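You operate a simulated robot arm through the tools that you are given. There is no shell and no other tool.

You run a simulated robot arm. Do the job below in one go: nothing can be reset, and whatever is moved stays where it is left.

JOB
Put things in order on the top of the gauge bench. At the end: the new white nozzle stands where the clear sample cup (marked "RINSE") stood; the grey trough plug stands where the new white nozzle stood; the clear sample cup from the top of the gauge bench stands where the green lettuce stood; the green lettuce from the top of the gauge bench stands on top of the blue cover; whatever was shut is shut again. Leave all else as you found it, and nothing knocked over.

It is judged by the outcome, as a careful person would: the job done as asked, and still so three seconds after it is handed in. It fails if anything else is knocked over, pushed out of place, dropped, spilled or broken. A push-on lid holds only when it is set on centred and level and pressed home; a screw cap is set on level and turned clockwise until tight.

ROBOT AND FRAMES
A 6-joint arm with a two-finger parallel gripper, fixed in place. Base frame: the origin is at the foot of the arm, x ahead of it, y to its left, z up; the work surface is at about z = 3. Lengths are in mm, angles in degrees, forces in N, time in s.
With the tool pointing down near the work surface it reaches from about 140 to 580 mm from the base axis. Its first joint turns from -66.0 to 66.0 degrees. Payload 2.1 kg.
The TCP is the grasp point between the finger pads, 30 mm short of the fingertips. In the tool frame z runs along the fingers and y along their closing line. The gripper opens to 94 mm. The fingers are 28 mm wide and 10 mm thick; the gripper's body (50 by 96 mm) begins 55 mm behind the TCP.
Orientation is that of the tool frame in the base frame, as a unit quaternion [x, y, z, w]. With the fingers straight down and closing along the base's y, the tool's x points along the base's -x, its y along +y and its z along -z.

CONTROLS
- The arm moves only by the tool jog_arm. Its argument "commands" is a list of rows, each a list of 6 numbers: the shift along the tool's x, y, z in mm, then the turn, a rotation vector about the tool's x, y, z in degrees. In form: [[dx, dy, dz, rx, ry, rz], ...]. A call has 1 to 20 rows; each row shifts and turns the commanded pose from where the row before left it, along the tool's axes as they then stand. "fingers" is the opening, from 0 (shut) to 1 (fully open), set as the call begins (left out, the last holds). Rows are played at 5 a second. More than 50 mm and 8.6 degrees between two rows, or a gripper value outside its range, and nothing of the call is played. Where a pose cannot be reached the arm comes as near as it can. A force on the tool above 40 N (or 10 N above the force at the start of the call, whichever is more), or a blocked arm, ends the call early, and 0.2 s more pass. Each finger travels about 72 mm/s and halts on what it meets, pressing with about 35 N; the grip force reading is that of the motor and also rises with nothing between the fingers. The clock runs only during rows and for 0.2 s after the last one: add rows that do not move to give the fingers time. The reply holds the time, the measured pose of the TCP, the force on the tool along the base axes, the opening and the grip force, in the units named above and with some noise, with the torque about the TCP (base axes, N m) and any sound that the robot's microphone picked up.
- Cameras (640 x 400 px; columns grow to the right, rows downward): "scene" is fixed at [55, -368.9, 486.5]; the picture's right is [0.81, -0.59, 0.00], its down [-0.32, -0.43, -0.85] and it looks along [0.50, 0.68, -0.53] (base axes); focal length 281 px, centre (320, 200). "wrist" rides on the gripper at [76, 14, -102] in the tool frame; the picture's right is [-0.18, 0.98, 0.00], its down [-0.75, -0.14, -0.64] and it looks along [-0.63, -0.12, 0.77] (tool axes); focal length 243 px, centre (320, 200).
- snapshot(camera): a new picture of that camera. It takes no simulated time.
- probe_pixels(camera, pixels): for up to 12 pixels [column, row] of the newest picture of that camera ("zoom" is the newest enlarged one), the place [x, y, z] in the base frame of the surface seen there, good to about 3 mm. It takes no simulated time.
- close_up(camera, box): a new picture of the part [left, top, right, bottom] of that camera's present view, enlarged. It takes no simulated time.
- sign_off(): hands the job in; it is judged then, once.

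Open the gripper and draw the arm clear of the work before you hand the job in, unless the task says otherwise.

The tools are called after "Call:" by a JSON object that holds its "op" and its "data". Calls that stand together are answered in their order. jog_arm: Moves the arm, as the interface text tells. Its arguments: {"type":"object","properties":{"commands":{"type":"array","items":{"type":"array","items":{"type":"number"}}},"fingers":{"type":"number"}},"required":["commands"]} The other tools are called the same way: snapshot (camera) takes a picture; probe_pixels (camera, pixels) gives the place of the surface under pixels of a picture; close_up (camera, box) takes an enlarged picture of a part of a camera's view; sign_off () hands the job in.

At the start:

```text
t: 0.0
position: [329.8, 139.1, 349.3]
orientation: [0.0, 1.0, 0.001, 0.0]
force: [-0.1, 0.0, -0.7]
wrist_torque: [-0.01, -0.03, -0.04]
gripper_width: 94.1
finger_force: 0.1
```

scene: 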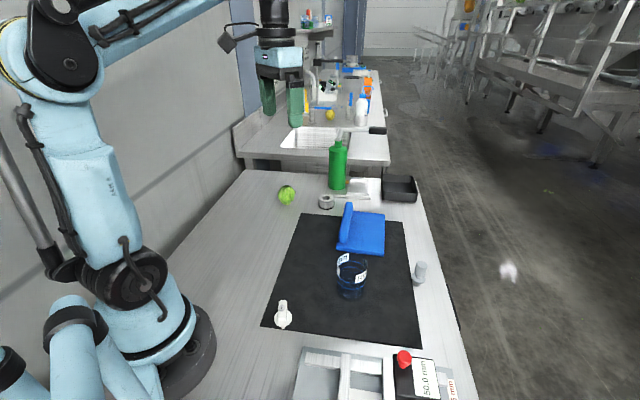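
wrist: 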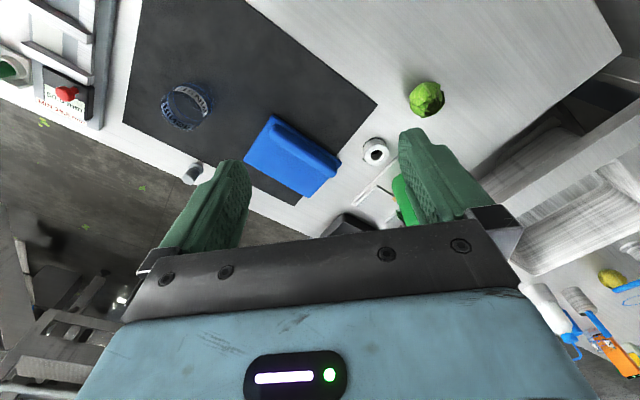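

The scene picture shows the bench: clear cup near (351,275), blue cover near (362,230), lettuce near (286,194), a white thing near (283,313), a grey piece near (419,272). I take enlarged pictures to identify each item.

Call:
{"op": "close_up", "data": {"camera": "scene", "box": [240, 160, 460, 300]}}

Call:
{"op": "close_up", "data": {"camera": "scene", "box": [240, 260, 480, 400]}}

Call:
{"op": "close_up", "data": {"camera": "wrist", "box": [0, 0, 640, 260]}}

```text
2.86 times, centred on (350, 230) of scene
```

zoom: 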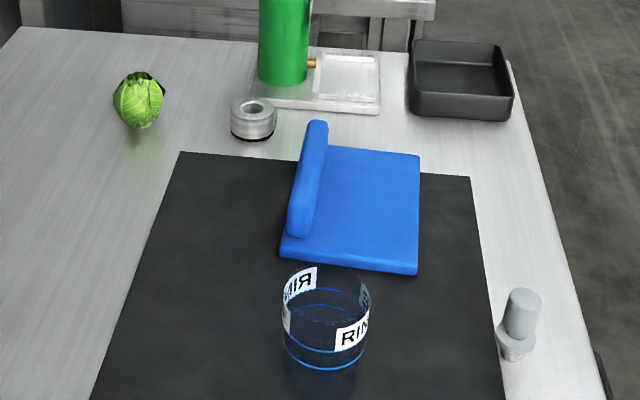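

```text
2.67 times, centred on (360, 330) of scene
```

zoom: 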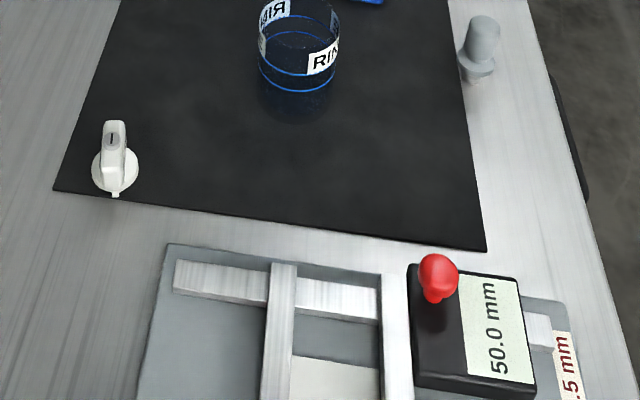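

```text
1.00 times, centred on (320, 130) of wrist (not enlarged: the box is as wide or as high as the picture)
```

zoom: 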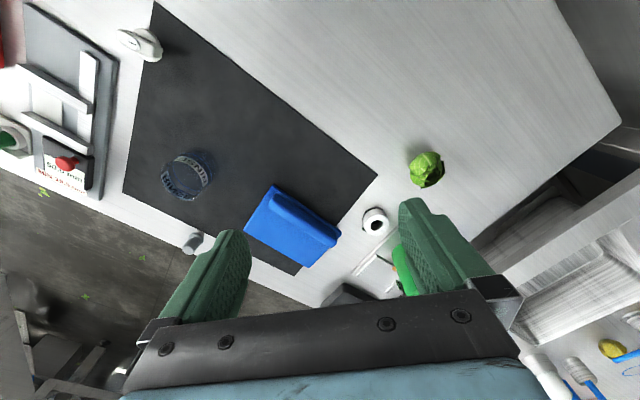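

I see the white nozzle at (283,315), grey plug at (419,272), cup at (351,275), lettuce at (286,194), and blue cover at (362,232). I probe their places in the scene camera.

Call:
{"op": "snapshot", "data": {"camera": "scene"}}

Call:
{"op": "probe_pixels", "data": {"camera": "scene", "pixels": [[283, 318], [282, 303], [283, 327], [275, 318], [291, 318], [421, 265], [418, 279], [286, 188], [286, 196], [286, 203], [278, 195], [295, 195]]}}

Call:
{"op": "probe_pixels", "data": {"camera": "scene", "pixels": [[349, 204], [343, 238], [338, 247], [382, 254], [385, 215], [352, 212], [370, 232], [350, 288], [339, 262], [366, 270], [353, 256], [351, 294]]}}

```text
taken
```

scene: 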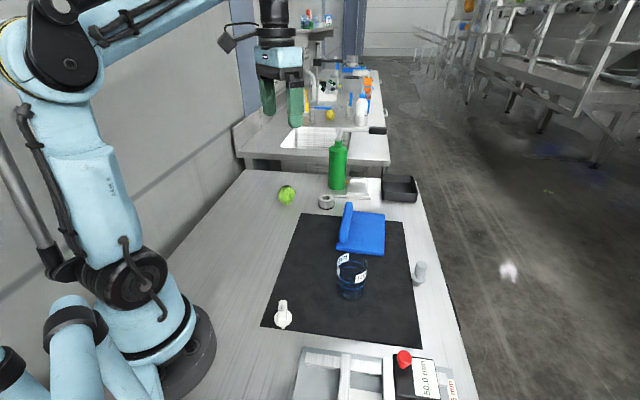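

```text
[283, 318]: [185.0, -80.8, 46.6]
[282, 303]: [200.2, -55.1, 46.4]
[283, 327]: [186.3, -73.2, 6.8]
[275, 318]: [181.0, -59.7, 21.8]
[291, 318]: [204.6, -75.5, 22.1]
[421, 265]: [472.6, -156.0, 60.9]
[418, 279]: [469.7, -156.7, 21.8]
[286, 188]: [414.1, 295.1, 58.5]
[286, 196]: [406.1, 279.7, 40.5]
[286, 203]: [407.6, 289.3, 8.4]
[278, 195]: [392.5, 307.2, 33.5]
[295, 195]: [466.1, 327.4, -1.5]
```

```text
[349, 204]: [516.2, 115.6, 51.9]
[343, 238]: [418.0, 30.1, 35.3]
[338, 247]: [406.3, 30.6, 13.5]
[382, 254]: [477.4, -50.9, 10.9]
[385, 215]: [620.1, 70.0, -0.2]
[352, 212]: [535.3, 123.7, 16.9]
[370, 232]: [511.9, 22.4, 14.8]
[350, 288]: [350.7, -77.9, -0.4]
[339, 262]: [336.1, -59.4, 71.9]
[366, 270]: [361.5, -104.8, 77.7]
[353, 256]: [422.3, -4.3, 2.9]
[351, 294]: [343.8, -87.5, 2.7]
```

The probes place the nozzle around (190,-70), the plug around (470,-156), the cup around (350,-80, rim z≈75), lettuce around (408,290) and cover flat top z≈14. I enlarge the wrist view on each item for shape.

Call:
{"op": "close_up", "data": {"camera": "wrist", "box": [220, 120, 460, 270]}}

Call:
{"op": "close_up", "data": {"camera": "wrist", "box": [80, 0, 260, 112]}}

Call:
{"op": "close_up", "data": {"camera": "scene", "box": [260, 290, 310, 335]}}

Call:
{"op": "close_up", "data": {"camera": "scene", "box": [395, 250, 445, 295]}}

```text
2.67 times, centred on (340, 195) of wrist
```

zoom: 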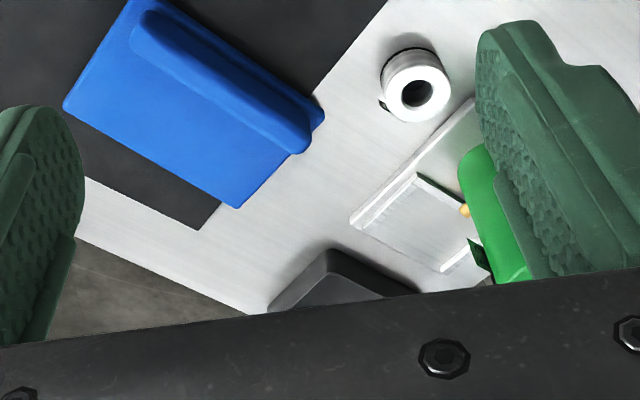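

```text
3.56 times, centred on (170, 56) of wrist
```

zoom: 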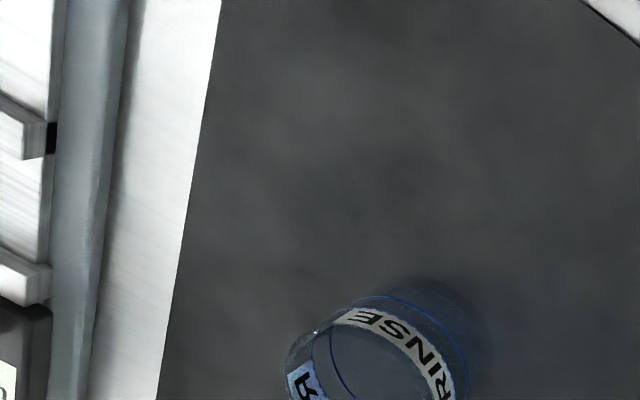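

```text
8.89 times, centred on (285, 312) of scene
```

zoom: 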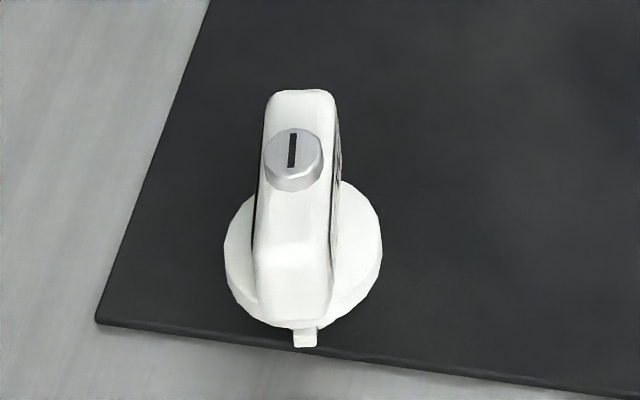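

```text
8.89 times, centred on (420, 272) of scene
```

zoom: 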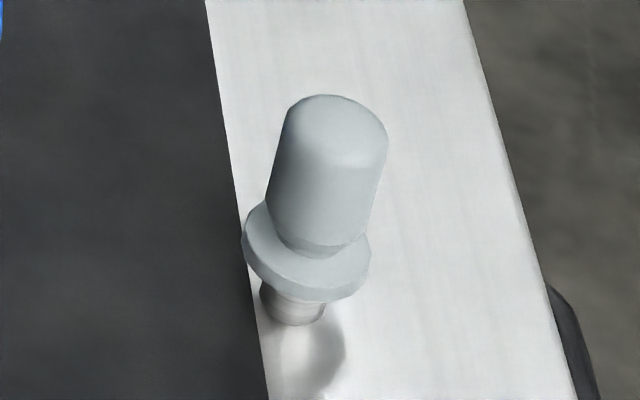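

The white nozzle is a disc base with an upright fin on it; the grey plug is a cylinder with a flange on a narrow foot. I enlarge the nozzle in the scene again and probe points of fin and base.

Call:
{"op": "close_up", "data": {"camera": "scene", "box": [260, 290, 310, 335]}}

Call:
{"op": "probe_pixels", "data": {"camera": "zoom", "pixels": [[275, 98], [325, 98], [262, 235], [325, 240], [295, 150], [265, 310], [330, 305], [230, 255], [378, 250], [305, 345], [300, 325], [365, 205]]}}

```text
8.89 times, centred on (285, 312) of scene
```

zoom: 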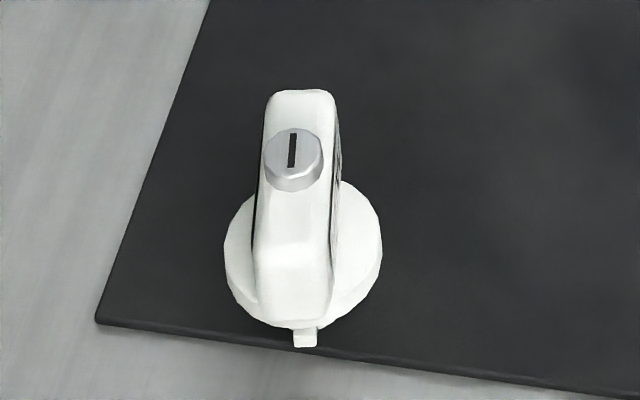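

```text
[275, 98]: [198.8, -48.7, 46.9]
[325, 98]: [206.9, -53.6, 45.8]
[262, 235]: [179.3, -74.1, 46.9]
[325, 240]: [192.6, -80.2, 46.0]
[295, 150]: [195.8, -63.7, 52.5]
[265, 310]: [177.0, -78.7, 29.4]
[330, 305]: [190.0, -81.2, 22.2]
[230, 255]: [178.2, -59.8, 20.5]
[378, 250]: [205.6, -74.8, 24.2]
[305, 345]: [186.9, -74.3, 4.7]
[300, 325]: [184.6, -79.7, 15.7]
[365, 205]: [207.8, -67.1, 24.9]
```

The fin top is at z≈46.5, running from about (203,-51) to (186,-77), with the disc centred near (192,-66). Next I enlarge and probe the plug.

Call:
{"op": "close_up", "data": {"camera": "scene", "box": [395, 250, 445, 295]}}

Call:
{"op": "probe_pixels", "data": {"camera": "zoom", "pixels": [[330, 110], [290, 115], [380, 140], [272, 200], [375, 220], [325, 180], [250, 240], [365, 265], [300, 275], [268, 300], [320, 312], [292, 322]]}}

```text
8.89 times, centred on (420, 272) of scene
```

zoom: 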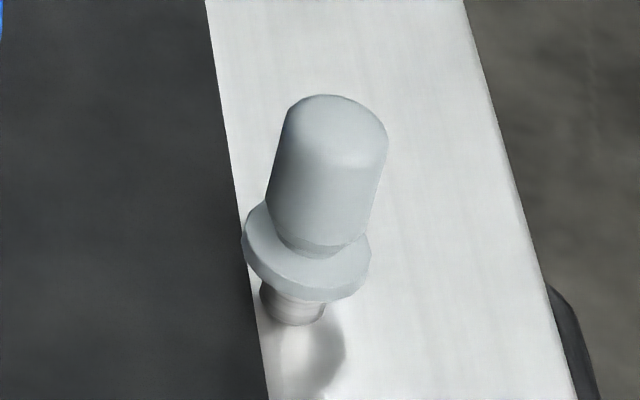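

```text
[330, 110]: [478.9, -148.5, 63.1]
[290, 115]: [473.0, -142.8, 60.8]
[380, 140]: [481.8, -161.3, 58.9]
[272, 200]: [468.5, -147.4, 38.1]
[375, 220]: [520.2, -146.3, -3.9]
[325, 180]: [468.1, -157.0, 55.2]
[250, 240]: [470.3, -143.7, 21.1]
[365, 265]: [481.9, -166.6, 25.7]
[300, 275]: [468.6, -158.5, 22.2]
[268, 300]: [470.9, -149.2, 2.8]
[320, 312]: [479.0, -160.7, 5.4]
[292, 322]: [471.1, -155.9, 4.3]
```

The plug's axis is near (477,-153), cylinder ≈20 mm wide from z≈26 to 63, flange below. Next I enlarge and probe the cup and lettuce.

Call:
{"op": "close_up", "data": {"camera": "scene", "box": [320, 240, 384, 310]}}

Call:
{"op": "probe_pixels", "data": {"camera": "zoom", "pixels": [[200, 100], [240, 90], [220, 120], [380, 200], [400, 180], [420, 170], [225, 160], [230, 280], [420, 270], [320, 320], [320, 345], [320, 260]]}}

Call:
{"op": "close_up", "data": {"camera": "scene", "box": [262, 172, 312, 212]}}

Call:
{"op": "probe_pixels", "data": {"camera": "zoom", "pixels": [[310, 130], [260, 150], [370, 150], [240, 200], [310, 200], [380, 200], [250, 240], [310, 260], [370, 240], [310, 290], [320, 310], [300, 160]]}}

```text
5.71 times, centred on (352, 275) of scene
```

zoom: 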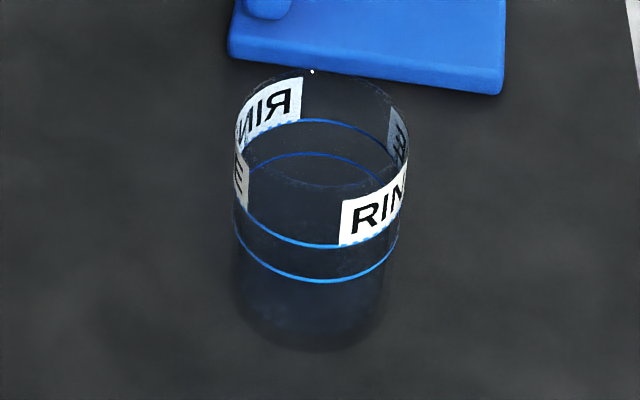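

```text
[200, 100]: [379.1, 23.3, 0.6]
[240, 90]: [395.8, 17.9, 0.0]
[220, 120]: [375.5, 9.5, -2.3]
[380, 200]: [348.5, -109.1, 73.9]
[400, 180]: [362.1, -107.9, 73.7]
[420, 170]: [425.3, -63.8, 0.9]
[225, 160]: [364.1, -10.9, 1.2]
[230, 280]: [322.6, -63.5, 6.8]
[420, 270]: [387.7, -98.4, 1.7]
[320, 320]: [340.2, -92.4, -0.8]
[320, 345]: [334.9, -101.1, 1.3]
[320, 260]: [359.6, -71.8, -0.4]
```

```text
10.00 times, centred on (287, 192) of scene
```

zoom: 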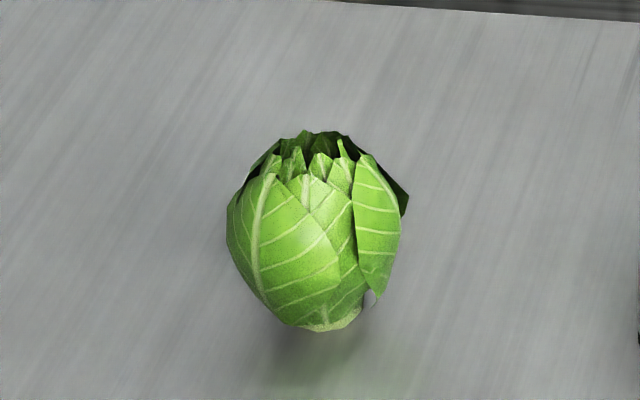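

```text
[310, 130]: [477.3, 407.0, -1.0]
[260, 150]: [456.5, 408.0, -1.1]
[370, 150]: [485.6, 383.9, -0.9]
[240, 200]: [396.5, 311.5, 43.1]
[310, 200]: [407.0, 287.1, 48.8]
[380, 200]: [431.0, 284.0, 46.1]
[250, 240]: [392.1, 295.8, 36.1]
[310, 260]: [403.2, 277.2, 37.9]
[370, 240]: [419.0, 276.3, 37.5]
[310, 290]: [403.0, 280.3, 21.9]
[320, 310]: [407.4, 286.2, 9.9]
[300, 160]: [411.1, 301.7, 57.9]
```

The lettuce is about 55 mm wide centred near (415,298), top near z≈58; the cup is transparent and its rim is near z≈75. I move the wrist to look at the lettuce from nearer.

Call:
{"op": "jog_arm", "data": {"commands": [[7.4, 23.4, 18.9, 0, 0, 0], [7.4, 23.4, 18.9, 0, 0, 0], [7.4, 23.4, 18.9, 0, 0, 0], [7.4, 23.4, 18.9, 0, 0, 0], [7.4, 23.4, 18.9, 0, 0, 0], [7.4, 23.4, 18.9, 0, 0, 0], [7.4, 23.4, 18.9, 0, 0, 0], [7.4, 23.4, 18.9, 0, 0, 0], [0, 0, 0, 0, 0, 0]], "fingers": 1}}

Call:
{"op": "snapshot", "data": {"camera": "wrist"}}

```text
t: 2.0
position: [269.3, 326.8, 197.8]
orientation: [0.0, 1.0, 0.0, 0.0]
force: [-0.1, 0.5, 0.6]
wrist_torque: [0.01, 0.0, 0.01]
gripper_width: 94.0
finger_force: 0.0
```

```text
taken
```

wrist: 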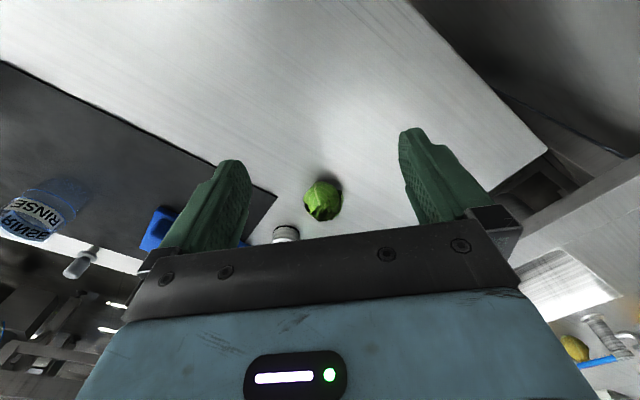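

The lettuce is at (323,200) in the wrist picture between the fingers. I enlarge it and probe it.

Call:
{"op": "close_up", "data": {"camera": "wrist", "box": [283, 165, 363, 235]}}

Call:
{"op": "probe_pixels", "data": {"camera": "zoom", "pixels": [[320, 150], [250, 150], [200, 200], [340, 200], [470, 200], [440, 130], [250, 280], [340, 280], [440, 280], [340, 120], [340, 310], [320, 240]]}}

```text
5.71 times, centred on (323, 200) of wrist
```

zoom: 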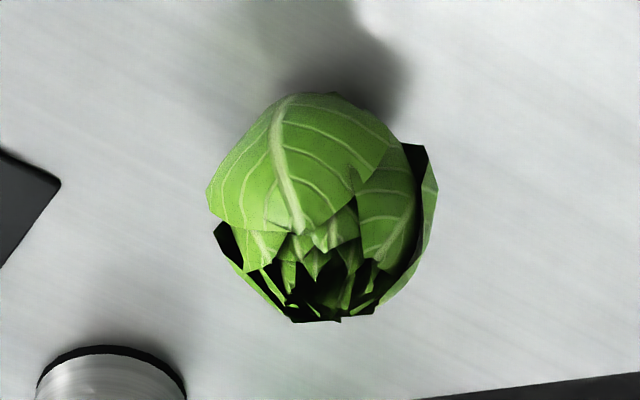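

```text
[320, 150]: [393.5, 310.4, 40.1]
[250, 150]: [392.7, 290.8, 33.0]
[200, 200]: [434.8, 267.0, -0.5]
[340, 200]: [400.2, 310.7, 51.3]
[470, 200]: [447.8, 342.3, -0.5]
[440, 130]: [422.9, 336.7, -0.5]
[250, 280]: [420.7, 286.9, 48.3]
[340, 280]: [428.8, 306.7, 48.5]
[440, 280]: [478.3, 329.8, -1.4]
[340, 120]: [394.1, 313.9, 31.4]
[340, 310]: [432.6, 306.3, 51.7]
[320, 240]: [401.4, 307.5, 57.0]
```

Both cameras agree on the lettuce centre near (417.5,303), about 58 mm wide. Next I move the wrist to look at the blue cover before picking anything up.

Call:
{"op": "jog_arm", "data": {"commands": [[-8.4, -34.9, 0, 0, 0, 0], [-8.4, -34.9, 0, 0, 0, 0], [-8.4, -34.9, 0, 0, 0, 0], [-8.4, -34.9, 0, 0, 0, 0], [-8.4, -34.9, 0, 0, 0, 0], [-8.4, -34.9, 0, 0, 0, 0], [-8.4, -34.9, 0, 0, 0, 0], [-8.4, -34.9, 0, 0, 0, 0], [0, 0, 0, 0, 0, 0]]}}

Call:
{"op": "snapshot", "data": {"camera": "wrist"}}

```text
t: 4.0
position: [338.1, 46.9, 198.0]
orientation: [0.0, 1.0, 0.0, 0.0]
force: [1.2, -0.1, -0.4]
wrist_torque: [-0.04, 0.03, 0.02]
gripper_width: 94.0
finger_force: 0.1
```

```text
taken
```

wrist: 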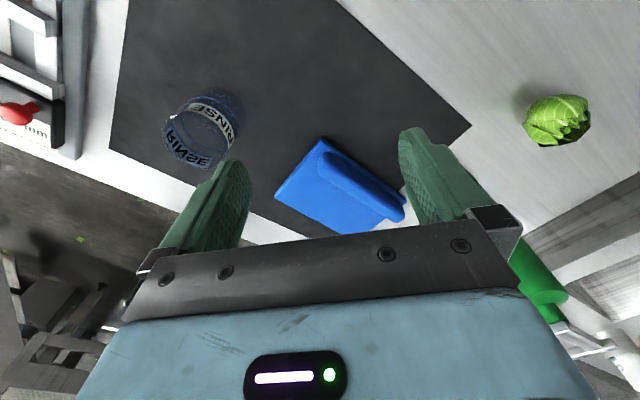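

The blue cover fills (275-405, 138-235) in the wrist view. I enlarge it and probe its corners, flat top and ridge.

Call:
{"op": "close_up", "data": {"camera": "wrist", "box": [260, 130, 420, 240]}}

Call:
{"op": "probe_pixels", "data": {"camera": "zoom", "pixels": [[65, 255], [242, 45], [570, 340], [360, 400], [240, 90], [530, 330], [150, 240], [200, 180], [250, 240], [300, 300], [350, 350], [120, 260]]}}

Call:
{"op": "close_up", "data": {"camera": "scene", "box": [325, 195, 395, 265]}}

Call:
{"op": "probe_pixels", "data": {"camera": "zoom", "pixels": [[130, 300], [420, 330], [440, 120], [200, 70], [160, 250], [250, 120], [250, 200], [330, 200], [400, 200], [250, 290], [330, 290], [400, 300]]}}

```text
3.64 times, centred on (340, 185) of wrist
```

zoom: 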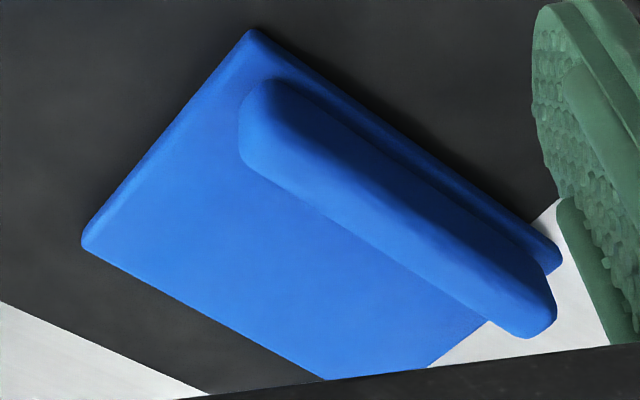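

```text
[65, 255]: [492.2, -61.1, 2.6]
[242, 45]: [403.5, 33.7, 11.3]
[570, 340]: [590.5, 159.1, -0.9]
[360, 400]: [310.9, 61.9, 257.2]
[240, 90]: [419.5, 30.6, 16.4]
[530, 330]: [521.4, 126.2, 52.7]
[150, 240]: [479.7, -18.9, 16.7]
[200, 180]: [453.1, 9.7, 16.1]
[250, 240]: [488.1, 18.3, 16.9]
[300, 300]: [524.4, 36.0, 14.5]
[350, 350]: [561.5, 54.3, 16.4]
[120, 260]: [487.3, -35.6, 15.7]
```

```text
5.71 times, centred on (360, 230) of scene
```

zoom: 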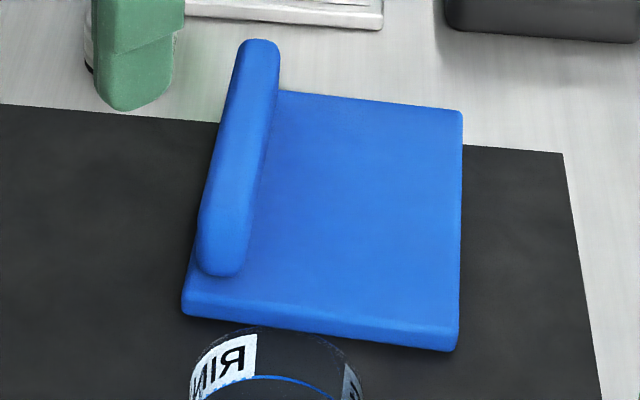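

```text
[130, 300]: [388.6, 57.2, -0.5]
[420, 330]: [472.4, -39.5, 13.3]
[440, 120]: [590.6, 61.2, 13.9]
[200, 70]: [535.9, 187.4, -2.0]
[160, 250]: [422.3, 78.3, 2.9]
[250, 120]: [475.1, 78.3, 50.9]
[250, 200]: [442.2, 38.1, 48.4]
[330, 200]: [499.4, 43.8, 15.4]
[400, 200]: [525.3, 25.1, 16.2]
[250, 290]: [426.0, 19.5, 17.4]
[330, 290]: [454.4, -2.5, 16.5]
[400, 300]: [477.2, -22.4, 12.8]
```

The cover's flat top is at z≈16, its ridge (top z≈52) running at about 42° along the left side, so (500,22) is a good spot on the flat part. I move over the lettuce and turn the tool so the fingers close parallel to the ridge.

Call:
{"op": "jog_arm", "data": {"commands": [[-9.9, 32, 0, 0, 0, 0], [-9.9, 32, 0, 0, 0, 0], [-9.9, 32, 0, 0, 0, 0], [-9.9, 32, 0, 0, 0, 0], [-9.9, 32, 0, 0, 0, 0], [-9.9, 32, 0, 0, 0, 0], [-9.9, 32, 0, 0, 0, 0], [-9.9, 32, 0, 0, 0, 0], [0, 0, 0, 0, 0, 8], [0, 0, 0, 0, 0, 8], [0, 0, 0, 0, 0, 8], [0, 0, 0, 0, 0, 8], [0, 0, 0, 0, 0, 8], [0, 0, 0, 0, 0, 8], [0, 0, 0, 0, 0, 0], [0, 0, 0, 0, 0, 0]]}}

Call:
{"op": "snapshot", "data": {"camera": "wrist"}}

Call:
{"op": "snapshot", "data": {"camera": "scene"}}

```text
t: 7.4
position: [416.9, 302.3, 197.8]
orientation: [0.407, 0.914, 0.0, 0.0]
force: [0.4, -0.5, 0.2]
wrist_torque: [0.0, 0.02, 0.0]
gripper_width: 94.1
finger_force: 0.1
```

```text
taken
```

wrist: 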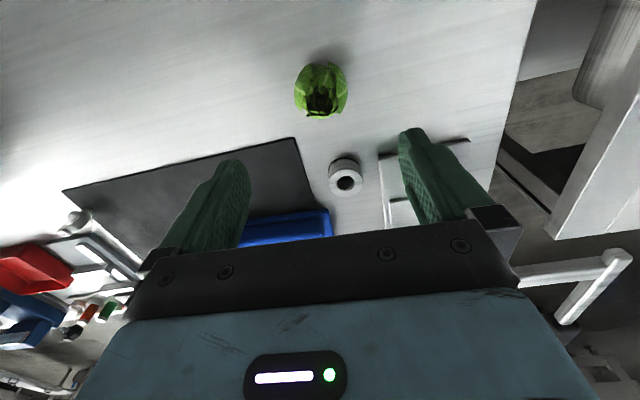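

```text
taken
```

scene: 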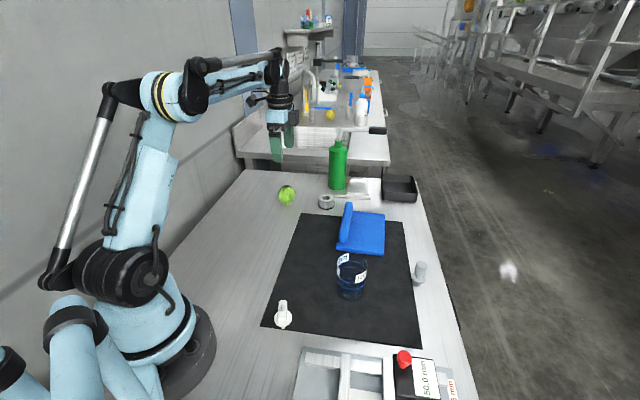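

The lettuce sits at (321,91) in the wrist view, just where the centre (417.5,303) would project, so the tool is centred over it. I descend with the fingers open to TCP z≈38.

Call:
{"op": "jog_arm", "data": {"commands": [[0.1, 0.9, 20, 0, 0, 0], [0, 0, 20, 0, 0, 0], [0, 0, 20, 0, 0, 0], [0, 0, 20, 0, 0, 0], [0, 0, 20, 0, 0, 0], [0, 0, 20, 0, 0, 0], [0, 0, 15, 0, 0, 0], [0, 0, 15, 0, 0, 0], [0, 0, 10, 0, 0, 0], [0, 0, 0, 0, 0, 0]]}}

Call:
{"op": "snapshot", "data": {"camera": "wrist"}}

Call:
{"op": "close_up", "data": {"camera": "scene", "box": [240, 140, 340, 220]}}

```text
t: 9.6
position: [418.2, 303.4, 37.7]
orientation: [0.407, 0.913, 0.0, 0.001]
force: [-0.4, -1.6, -0.7]
wrist_torque: [-0.01, -0.02, 0.01]
gripper_width: 94.2
finger_force: 0.0
```

```text
taken
```

wrist: 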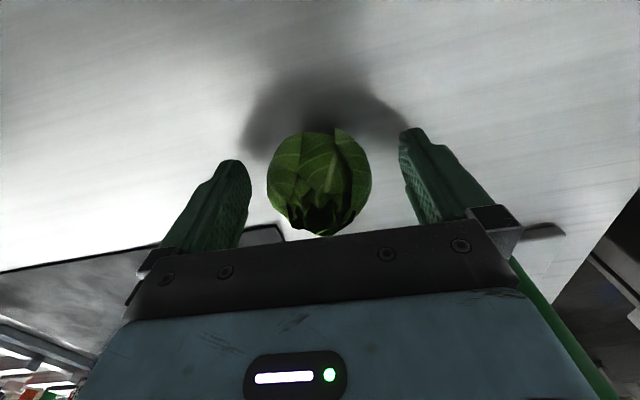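

```text
5.00 times, centred on (290, 180) of scene
```

zoom: 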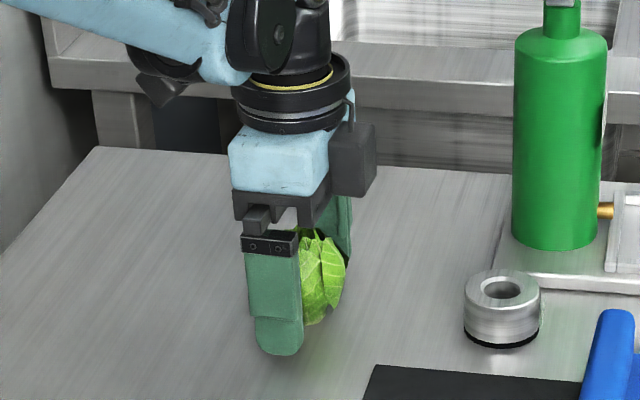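

The lettuce lies centred between the open fingers at (320,180). I close on it with still rows.

Call:
{"op": "jog_arm", "data": {"commands": [[0, 0, 0, 0, 0, 0], [0, 0, 0, 0, 0, 0], [0, 0, 0, 0, 0, 0], [0, 0, 0, 0, 0, 0], [0, 0, 0, 0, 0, 0]], "fingers": 0.4}}

```text
t: 10.8
position: [417.1, 304.6, 37.3]
orientation: [0.407, 0.913, -0.001, 0.0]
force: [-0.3, 0.0, -0.2]
wrist_torque: [0.0, 0.02, -0.02]
gripper_width: 58.0
finger_force: 34.7
```

The fingers hold at 58 mm with 34.7 N, so the lettuce is gripped. I lift slowly and check.

Call:
{"op": "jog_arm", "data": {"commands": [[0, 0, -3, 0, 0, 0], [0, 0, -5, 0, 0, 0], [0, 0, -10, 0, 0, 0], [0, 0, -20, 0, 0, 0], [0, 0, -20, 0, 0, 0], [0, 0, -20, 0, 0, 0], [0, 0, -20, 0, 0, 0], [0, 0, 0, 0, 0, 0]]}}

Call:
{"op": "snapshot", "data": {"camera": "wrist"}}

Call:
{"op": "snapshot", "data": {"camera": "scene"}}

```text
t: 12.6
position: [416.6, 303.0, 135.8]
orientation: [0.407, 0.913, 0.0, 0.001]
force: [-0.3, 0.1, 0.7]
wrist_torque: [0.01, 0.02, 0.01]
gripper_width: 37.5
finger_force: 0.1
```

```text
taken
```

wrist: 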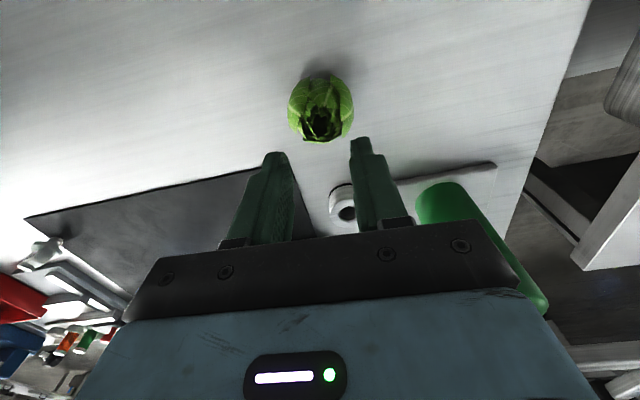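

```text
taken
```

scene: 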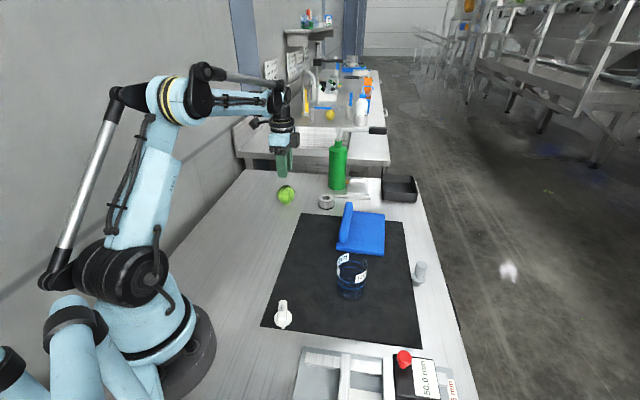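

The lettuce slipped out: the width fell to 37.5 mm and it remains on the bench at (321,108). I look closely at its present state and place.

Call:
{"op": "close_up", "data": {"camera": "wrist", "box": [271, 65, 371, 155]}}

Call:
{"op": "probe_pixels", "data": {"camera": "zoom", "pixels": [[320, 120], [250, 150], [400, 150], [320, 200], [240, 250], [420, 250], [320, 290], [280, 330], [360, 330], [320, 90]]}}

Call:
{"op": "close_up", "data": {"camera": "scene", "box": [262, 172, 312, 212]}}

```text
4.44 times, centred on (321, 110) of wrist
```

zoom: 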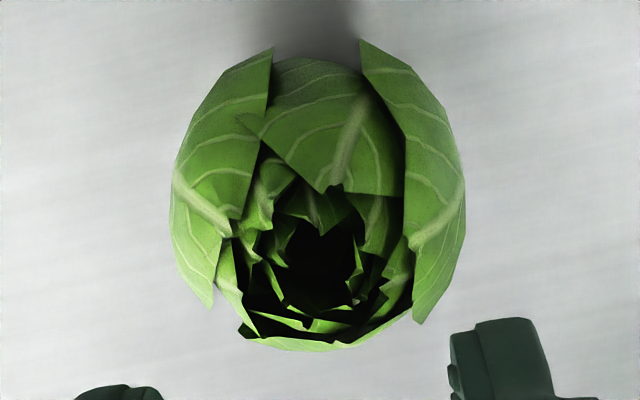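

```text
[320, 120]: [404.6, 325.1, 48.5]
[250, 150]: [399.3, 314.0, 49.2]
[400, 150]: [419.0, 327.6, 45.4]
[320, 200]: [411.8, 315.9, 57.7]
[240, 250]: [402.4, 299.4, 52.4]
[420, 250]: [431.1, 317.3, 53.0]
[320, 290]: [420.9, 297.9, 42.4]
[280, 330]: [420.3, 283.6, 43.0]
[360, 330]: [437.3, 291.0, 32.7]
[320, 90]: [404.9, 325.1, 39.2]
```

```text
10.00 times, centred on (287, 192) of scene
```

zoom: 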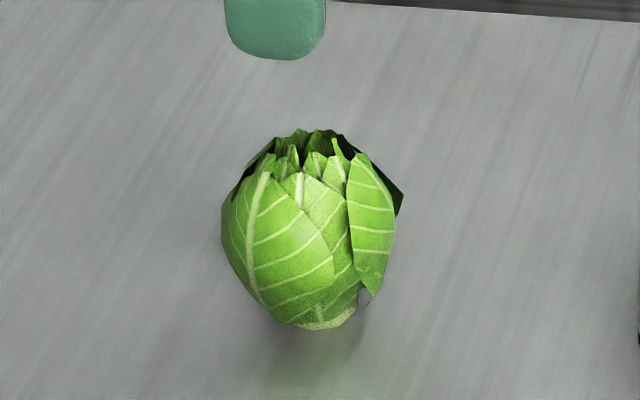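

The lettuce is still upright, shifted only about 1 mm. I reopen, re-centre slightly and go down a little lower (TCP z≈35) for a second grip.

Call:
{"op": "jog_arm", "data": {"commands": [[1.4, 0.6, 0, 0, 0, 0], [0, 0, 0, 0, 0, 0], [0, 0, 20, 0, 0, 0], [0, 0, 20, 0, 0, 0], [0, 0, 20, 0, 0, 0], [0, 0, 20, 0, 0, 0], [0, 0, 12, 0, 0, 0], [0, 0, 8, 0, 0, 0], [0, 0, 0, 0, 0, 0]], "fingers": 1}}

Call:
{"op": "snapshot", "data": {"camera": "wrist"}}

```text
t: 14.6
position: [416.9, 305.6, 36.2]
orientation: [0.407, 0.914, 0.0, 0.0]
force: [0.4, -0.5, 0.1]
wrist_torque: [0.0, -0.02, -0.02]
gripper_width: 93.9
finger_force: 0.0
```

```text
taken
```

wrist: 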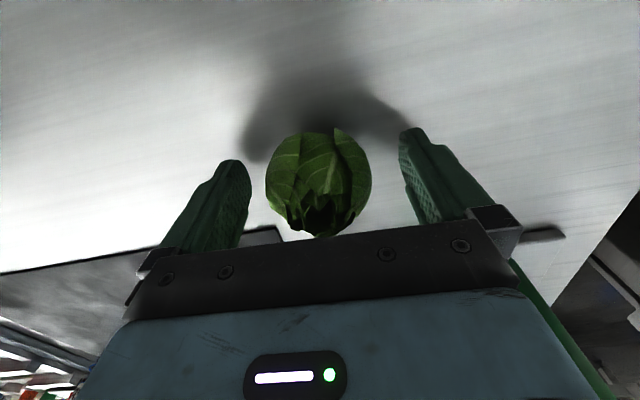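

The lettuce is again centred between the fingers at (319,182). I close fully and look at the readings before lifting.

Call:
{"op": "jog_arm", "data": {"commands": [[0, 0, 0, 0, 0, 0], [0, 0, 0, 0, 0, 0], [0, 0, 0, 0, 0, 0], [0, 0, 0, 0, 0, 0], [0, 0, 0, 0, 0, 0]], "fingers": 0}}

Call:
{"op": "jog_arm", "data": {"commands": [[0, 0, -1, 0, 0, 0], [0, 0, -1, 0, 0, 0], [0, 0, -1, 0, 0, 0]]}}

Call:
{"op": "snapshot", "data": {"camera": "wrist"}}

```text
t: 15.8
position: [417.0, 305.5, 36.4]
orientation: [0.407, 0.913, -0.001, 0.001]
force: [1.1, 0.5, 0.0]
wrist_torque: [0.01, -0.02, -0.03]
gripper_width: 58.3
finger_force: 35.0
```

```text
t: 16.6
position: [417.1, 304.7, 38.9]
orientation: [0.407, 0.913, 0.0, 0.0]
force: [-0.6, 0.5, -1.3]
wrist_torque: [0.02, 0.02, 0.04]
gripper_width: 58.3
finger_force: 35.2
```

```text
taken
```

wrist: 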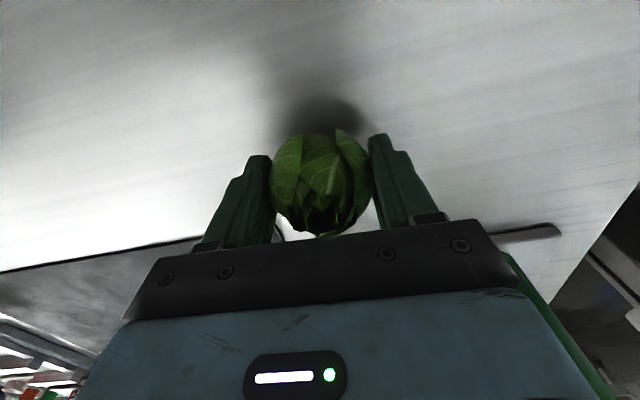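

The width holds at 58.3 mm after a 3 mm lift. I keep lifting slowly and watch the width.

Call:
{"op": "jog_arm", "data": {"commands": [[0, 0, -1, 0, 0, 0], [0, 0, -2, 0, 0, 0], [0, 0, -2, 0, 0, 0], [0, 0, -2, 0, 0, 0], [0, 0, -2, 0, 0, 0], [0, 0, 0, 0, 0, 0]]}}

Call:
{"op": "close_up", "data": {"camera": "scene", "box": [250, 150, 320, 215]}}

```text
t: 18.0
position: [417.4, 305.2, 46.6]
orientation: [0.407, 0.914, 0.001, 0.0]
force: [-0.2, 0.3, -0.6]
wrist_torque: [0.0, 0.0, 0.01]
gripper_width: 58.1
finger_force: 34.8
```

```text
6.15 times, centred on (285, 182) of scene
```

zoom: 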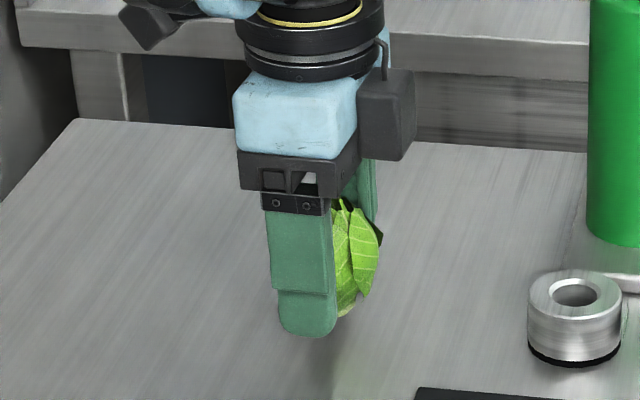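

I check in the wrist view whether the lettuce rose with the fingers or is sliding.

Call:
{"op": "snapshot", "data": {"camera": "wrist"}}

Call:
{"op": "probe_pixels", "data": {"camera": "wrist", "pixels": [[320, 150], [300, 160], [345, 160], [320, 170], [310, 190], [330, 225]]}}

```text
taken
```

wrist: 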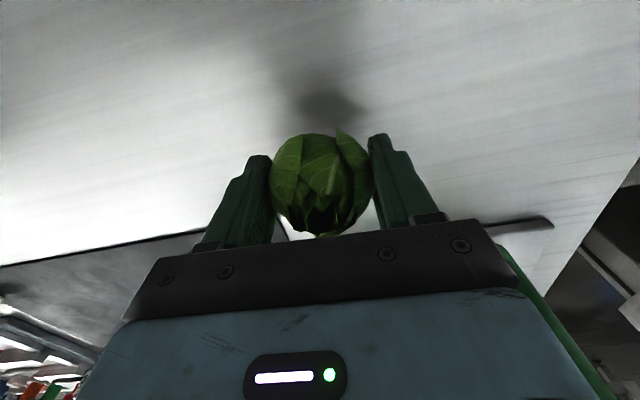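

```text
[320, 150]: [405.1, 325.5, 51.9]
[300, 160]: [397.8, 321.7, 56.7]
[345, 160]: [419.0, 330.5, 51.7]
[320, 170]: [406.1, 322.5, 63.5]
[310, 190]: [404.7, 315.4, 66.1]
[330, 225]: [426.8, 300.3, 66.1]
```

The lettuce rose with the fingers (same place in the picture, surface now ≈10 mm higher), so a slow motion holds it. I go on lifting gently to about z=110.

Call:
{"op": "jog_arm", "data": {"commands": [[0, 0, -2, 0, 0, 0], [0, 0, -3, 0, 0, 0], [0, 0, -4, 0, 0, 0], [0, 0, -5, 0, 0, 0], [0, 0, -5, 0, 0, 0], [0, 0, -5, 0, 0, 0], [0, 0, -5, 0, 0, 0], [0, 0, -5, 0, 0, 0], [0, 0, -5, 0, 0, 0], [0, 0, -5, 0, 0, 0], [0, 0, -5, 0, 0, 0], [0, 0, -5, 0, 0, 0], [0, 0, -4, 0, 0, 0], [0, 0, -3, 0, 0, 0], [0, 0, -2, 0, 0, 0], [0, 0, 0, 0, 0, 0]]}}

Call:
{"op": "snapshot", "data": {"camera": "wrist"}}

```text
t: 21.4
position: [416.1, 305.3, 110.9]
orientation: [0.406, 0.914, 0.0, 0.0]
force: [0.4, -0.3, -1.0]
wrist_torque: [0.04, 0.0, 0.02]
gripper_width: 57.9
finger_force: 35.0
```

```text
taken
```

wrist: 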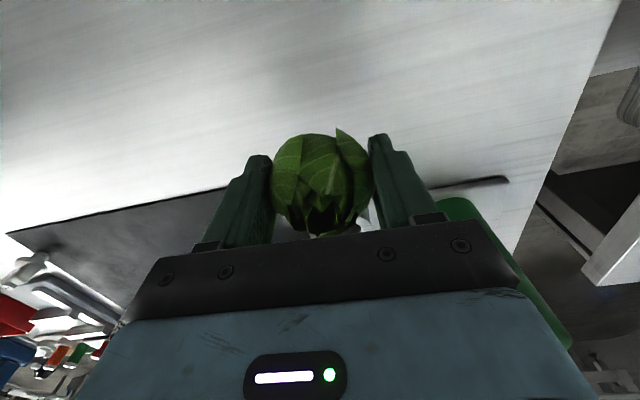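

The lettuce is held (57.9 mm, 35 N). I carry it slowly toward the cover at this height, first half of the path.

Call:
{"op": "jog_arm", "data": {"commands": [[-2.71, -1.29, 0, 0, 0, 0], [-4.51, -2.15, 0, 0, 0, 0], [-6.32, -3.01, 0, 0, 0, 0], [-8.13, -3.87, 0, 0, 0, 0], [-9.93, -4.73, 0, 0, 0, 0], [-10.84, -5.16, 0, 0, 0, 0], [-10.84, -5.16, 0, 0, 0, 0], [-10.84, -5.16, 0, 0, 0, 0], [-10.84, -5.16, 0, 0, 0, 0], [-10.84, -5.16, 0, 0, 0, 0], [-10.84, -5.16, 0, 0, 0, 0], [-10.84, -5.16, 0, 0, 0, 0], [-9.93, -4.73, 0, 0, 0, 0], [-8.13, -3.87, 0, 0, 0, 0], [-6.32, -3.01, 0, 0, 0, 0], [-4.51, -2.15, 0, 0, 0, 0], [-2.71, -1.29, 0, 0, 0, 0]]}}

Call:
{"op": "snapshot", "data": {"camera": "wrist"}}

```text
t: 25.0
position: [461.0, 158.3, 110.5]
orientation: [0.406, 0.914, -0.001, 0.0]
force: [0.2, 0.5, -0.9]
wrist_torque: [-0.01, 0.01, -0.03]
gripper_width: 58.1
finger_force: 34.8
```

```text
taken
```

wrist: 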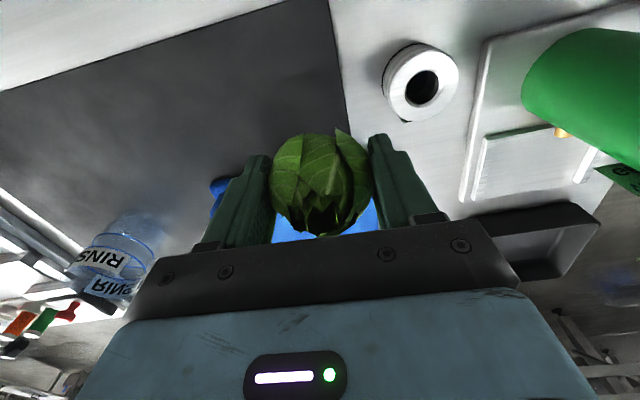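

The lettuce is still firmly held and the cover is ahead. I carry it the remaining way to above (500,22).

Call:
{"op": "jog_arm", "data": {"commands": [[-2.7, -1.32, 0, 0, 0, 0], [-4.49, -2.19, 0, 0, 0, 0], [-6.29, -3.07, 0, 0, 0, 0], [-8.09, -3.95, 0, 0, 0, 0], [-9.88, -4.83, 0, 0, 0, 0], [-10.78, -5.26, 0, 0, 0, 0], [-10.78, -5.26, 0, 0, 0, 0], [-10.6, -5.18, 0, 0, 0, 0], [-10.78, -5.26, 0, 0, 0, 0], [-10.78, -5.26, 0, 0, 0, 0], [-10.78, -5.26, 0, 0, 0, 0], [-9.88, -4.83, 0, 0, 0, 0], [-8.09, -3.95, 0, 0, 0, 0], [-6.29, -3.07, 0, 0, 0, 0], [-4.49, -2.19, 0, 0, 0, 0], [-2.7, -1.32, 0, 0, 0, 0], [0, 0, 0, 0, 0, 0]]}}

Call:
{"op": "snapshot", "data": {"camera": "wrist"}}

Call:
{"op": "close_up", "data": {"camera": "scene", "box": [310, 140, 430, 270]}}

```text
t: 28.6
position: [499.2, 20.6, 110.5]
orientation: [0.407, 0.913, 0.001, 0.0]
force: [0.3, 0.0, -1.5]
wrist_torque: [0.0, -0.01, -0.01]
gripper_width: 58.0
finger_force: 35.1
```

```text
taken
```

wrist: 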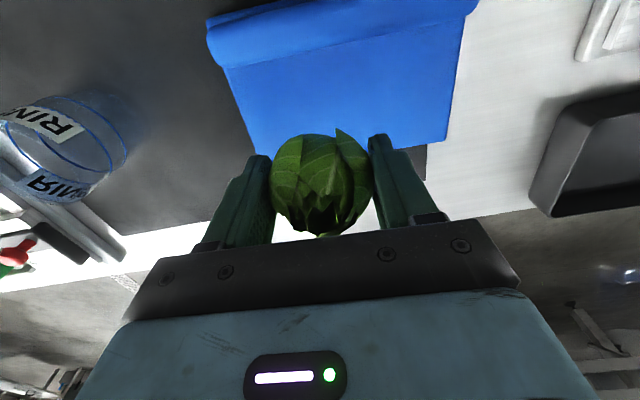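

```text
3.08 times, centred on (370, 205) of scene
```

zoom: 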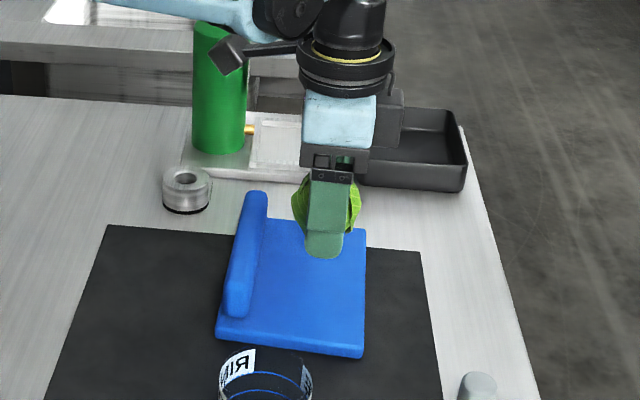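

The lettuce is above the flat part beside the ridge. I probe the plate around it to confirm the landing spot.

Call:
{"op": "probe_pixels", "data": {"camera": "wrist", "pixels": [[228, 70], [465, 20], [445, 135], [258, 150], [340, 90], [300, 50], [430, 25], [230, 50], [350, 70], [265, 130]]}}

```text
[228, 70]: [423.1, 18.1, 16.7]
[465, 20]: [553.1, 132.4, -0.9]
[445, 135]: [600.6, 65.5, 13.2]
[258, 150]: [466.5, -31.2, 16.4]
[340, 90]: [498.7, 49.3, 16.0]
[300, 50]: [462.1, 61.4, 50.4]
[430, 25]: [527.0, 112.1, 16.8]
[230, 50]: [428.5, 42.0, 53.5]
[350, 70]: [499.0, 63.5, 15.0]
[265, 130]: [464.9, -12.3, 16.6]
```

The flat part is confirmed around the target (38 mm from the right edge, ridge farther). I shift 3 mm toward the ridge and lower slowly to just above contact.

Call:
{"op": "jog_arm", "data": {"commands": [[1.5, 0, 2, 0, 0, 0], [1.5, 0, 3, 0, 0, 0], [0, 0, 4, 0, 0, 0], [0, 0, 5, 0, 0, 0], [0, 0, 5, 0, 0, 0], [0, 0, 5, 0, 0, 0], [0, 0, 5, 0, 0, 0], [0, 0, 5, 0, 0, 0], [0, 0, 5, 0, 0, 0], [0, 0, 5, 0, 0, 0], [0, 0, 4, 0, 0, 0], [0, 0, 3, 0, 0, 0], [0, 0, 2, 0, 0, 0], [0, 0, 1, 0, 0, 0], [0, 0, 0, 0, 0, 0]]}}

Call:
{"op": "close_up", "data": {"camera": "scene", "box": [320, 170, 410, 270]}}

```text
t: 31.8
position: [498.9, 23.0, 55.6]
orientation: [0.407, 0.913, 0.001, 0.0]
force: [-0.1, 0.1, -1.3]
wrist_torque: [0.01, -0.02, -0.03]
gripper_width: 58.1
finger_force: 35.2
```

```text
4.00 times, centred on (365, 220) of scene
```

zoom: 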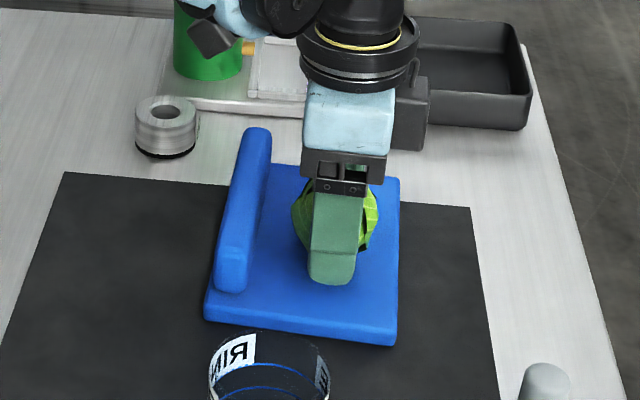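

No contact yet (force z −1.3 N, the lettuce's weight). I lower by 1 mm rows and watch for contact.

Call:
{"op": "jog_arm", "data": {"commands": [[0, 0, 1, 0, 0, 0], [0, 0, 0.5, 0, 0, 0], [0, 0, 0, 0, 0, 0]]}}

Call:
{"op": "jog_arm", "data": {"commands": [[0, 0, 0.7, 0, 0, 0], [0, 0, 0, 0, 0, 0]]}}

```text
t: 32.6
position: [496.2, 23.6, 54.7]
orientation: [0.407, 0.914, 0.001, 0.0]
force: [0.8, 0.1, -0.4]
wrist_torque: [0.04, -0.02, -0.01]
gripper_width: 58.3
finger_force: 34.8
```

```text
t: 33.2
position: [497.2, 24.8, 54.5]
orientation: [0.406, 0.914, 0.0, 0.0]
force: [0.1, -1.1, -1.0]
wrist_torque: [0.01, 0.05, -0.02]
gripper_width: 57.9
finger_force: 34.5
```

Still no contact (force z −1.0). By the commanded heights about 2 mm remain; I continue in small steps.

Call:
{"op": "jog_arm", "data": {"commands": [[0, 0, 0.8, 0, 0, 0], [0, 0, 0, 0, 0, 0]]}}

Call:
{"op": "jog_arm", "data": {"commands": [[0, 0, 0.8, 0, 0, 0], [0, 0, 0, 0, 0, 0]]}}

Call:
{"op": "jog_arm", "data": {"commands": [[0, 0, 0.6, 0, 0, 0], [0, 0, 0, 0, 0, 0]]}}

```text
t: 33.8
position: [497.2, 24.0, 53.0]
orientation: [0.407, 0.914, 0.0, 0.0]
force: [0.0, 0.4, -0.6]
wrist_torque: [-0.01, 0.0, -0.02]
gripper_width: 58.1
finger_force: 34.8
```

```text
t: 34.4
position: [497.0, 23.0, 54.0]
orientation: [0.406, 0.914, 0.001, 0.0]
force: [0.1, -0.9, 5.8]
wrist_torque: [-0.04, -0.03, 0.0]
gripper_width: 58.0
finger_force: 35.3
```

```text
t: 35.0
position: [497.6, 22.9, 54.1]
orientation: [0.407, 0.914, 0.0, 0.0]
force: [-3.0, 0.5, 23.3]
wrist_torque: [0.01, -0.05, -0.05]
gripper_width: 58.1
finger_force: 34.6
```

Contact reached (23 N after the last 0.6 mm). I ease up 0.7 mm to relieve the force and then open the fingers.

Call:
{"op": "jog_arm", "data": {"commands": [[0, 0, -0.7, 0, 0, 0], [0, 0, 0, 0, 0, 0], [0, 0, 0, 0, 0, 0]]}}

Call:
{"op": "jog_arm", "data": {"commands": [[0, 0, 0, 0, 0, 0], [0, 0, 0, 0, 0, 0], [0, 0, 0, 0, 0, 0]], "fingers": 0.85}}

Call:
{"op": "snapshot", "data": {"camera": "wrist"}}

Call:
{"op": "close_up", "data": {"camera": "scene", "box": [320, 170, 410, 270]}}

```text
t: 35.8
position: [497.4, 24.4, 52.8]
orientation: [0.407, 0.913, 0.0, 0.0]
force: [0.3, 0.8, 11.6]
wrist_torque: [0.0, 0.0, 0.01]
gripper_width: 58.1
finger_force: 35.0
```

```text
t: 36.6
position: [496.5, 23.4, 53.5]
orientation: [0.406, 0.914, 0.001, 0.0]
force: [-1.1, -0.2, 0.0]
wrist_torque: [-0.01, -0.04, -0.02]
gripper_width: 80.1
finger_force: 0.1
```

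```text
taken
```

wrist: 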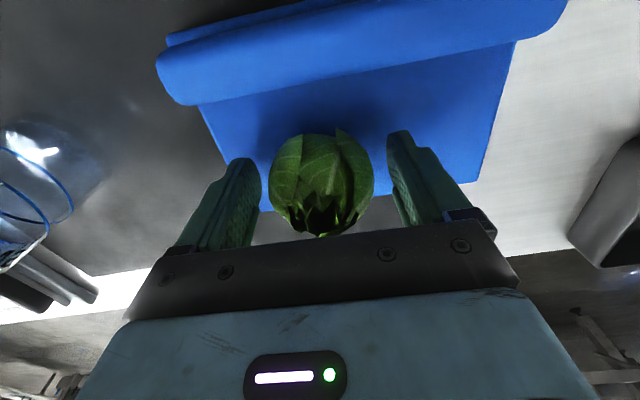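

```text
4.00 times, centred on (365, 220) of scene
```

zoom: 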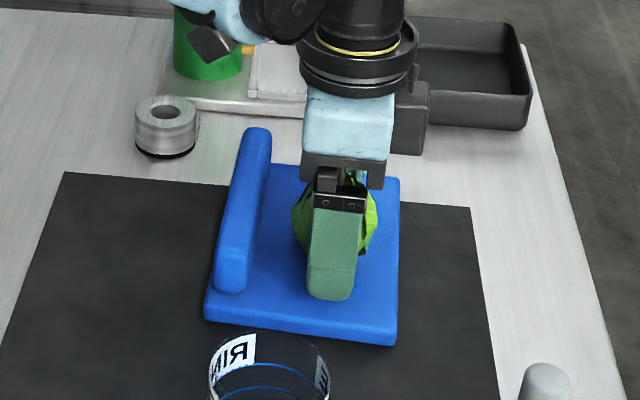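

The lettuce stands upright on the cover with the fingers open. I raise the tool straight up, slowly at first.

Call:
{"op": "jog_arm", "data": {"commands": [[0, 0, -5, 0, 0, 0], [0, 0, -10, 0, 0, 0], [0, 0, -20, 0, 0, 0], [0, 0, -25, 0, 0, 0], [0, 0, -30, 0, 0, 0], [0, 0, -30, 0, 0, 0], [0, 0, -30, 0, 0, 0], [0, 0, 0, 0, 0, 0]], "fingers": 1}}

Call:
{"op": "snapshot", "data": {"camera": "scene"}}

Call:
{"op": "snapshot", "data": {"camera": "wrist"}}

```text
t: 38.4
position: [497.0, 23.2, 202.9]
orientation: [0.407, 0.914, 0.0, 0.0]
force: [0.3, -0.2, 0.9]
wrist_torque: [-0.02, 0.01, 0.0]
gripper_width: 94.0
finger_force: 0.1
```

```text
taken
```

scene: 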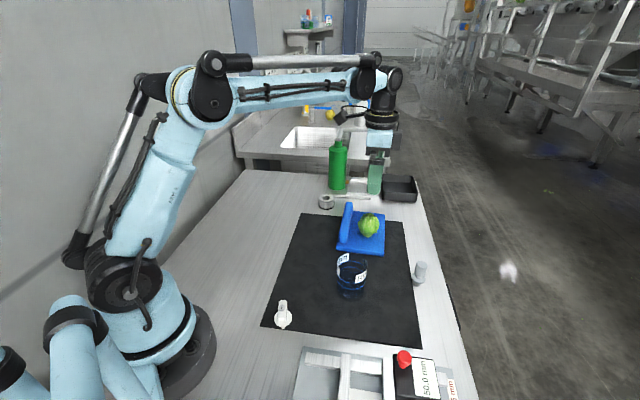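

```text
taken
```

wrist: 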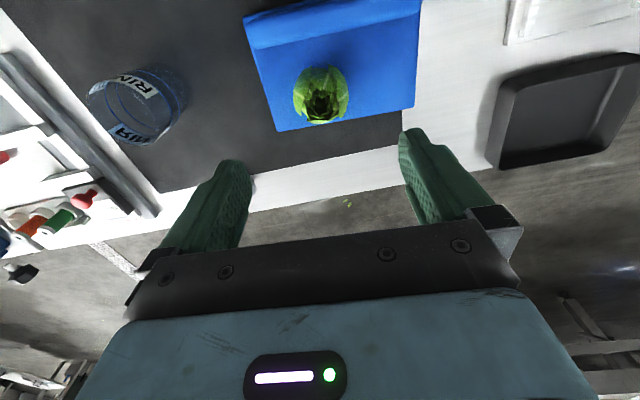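

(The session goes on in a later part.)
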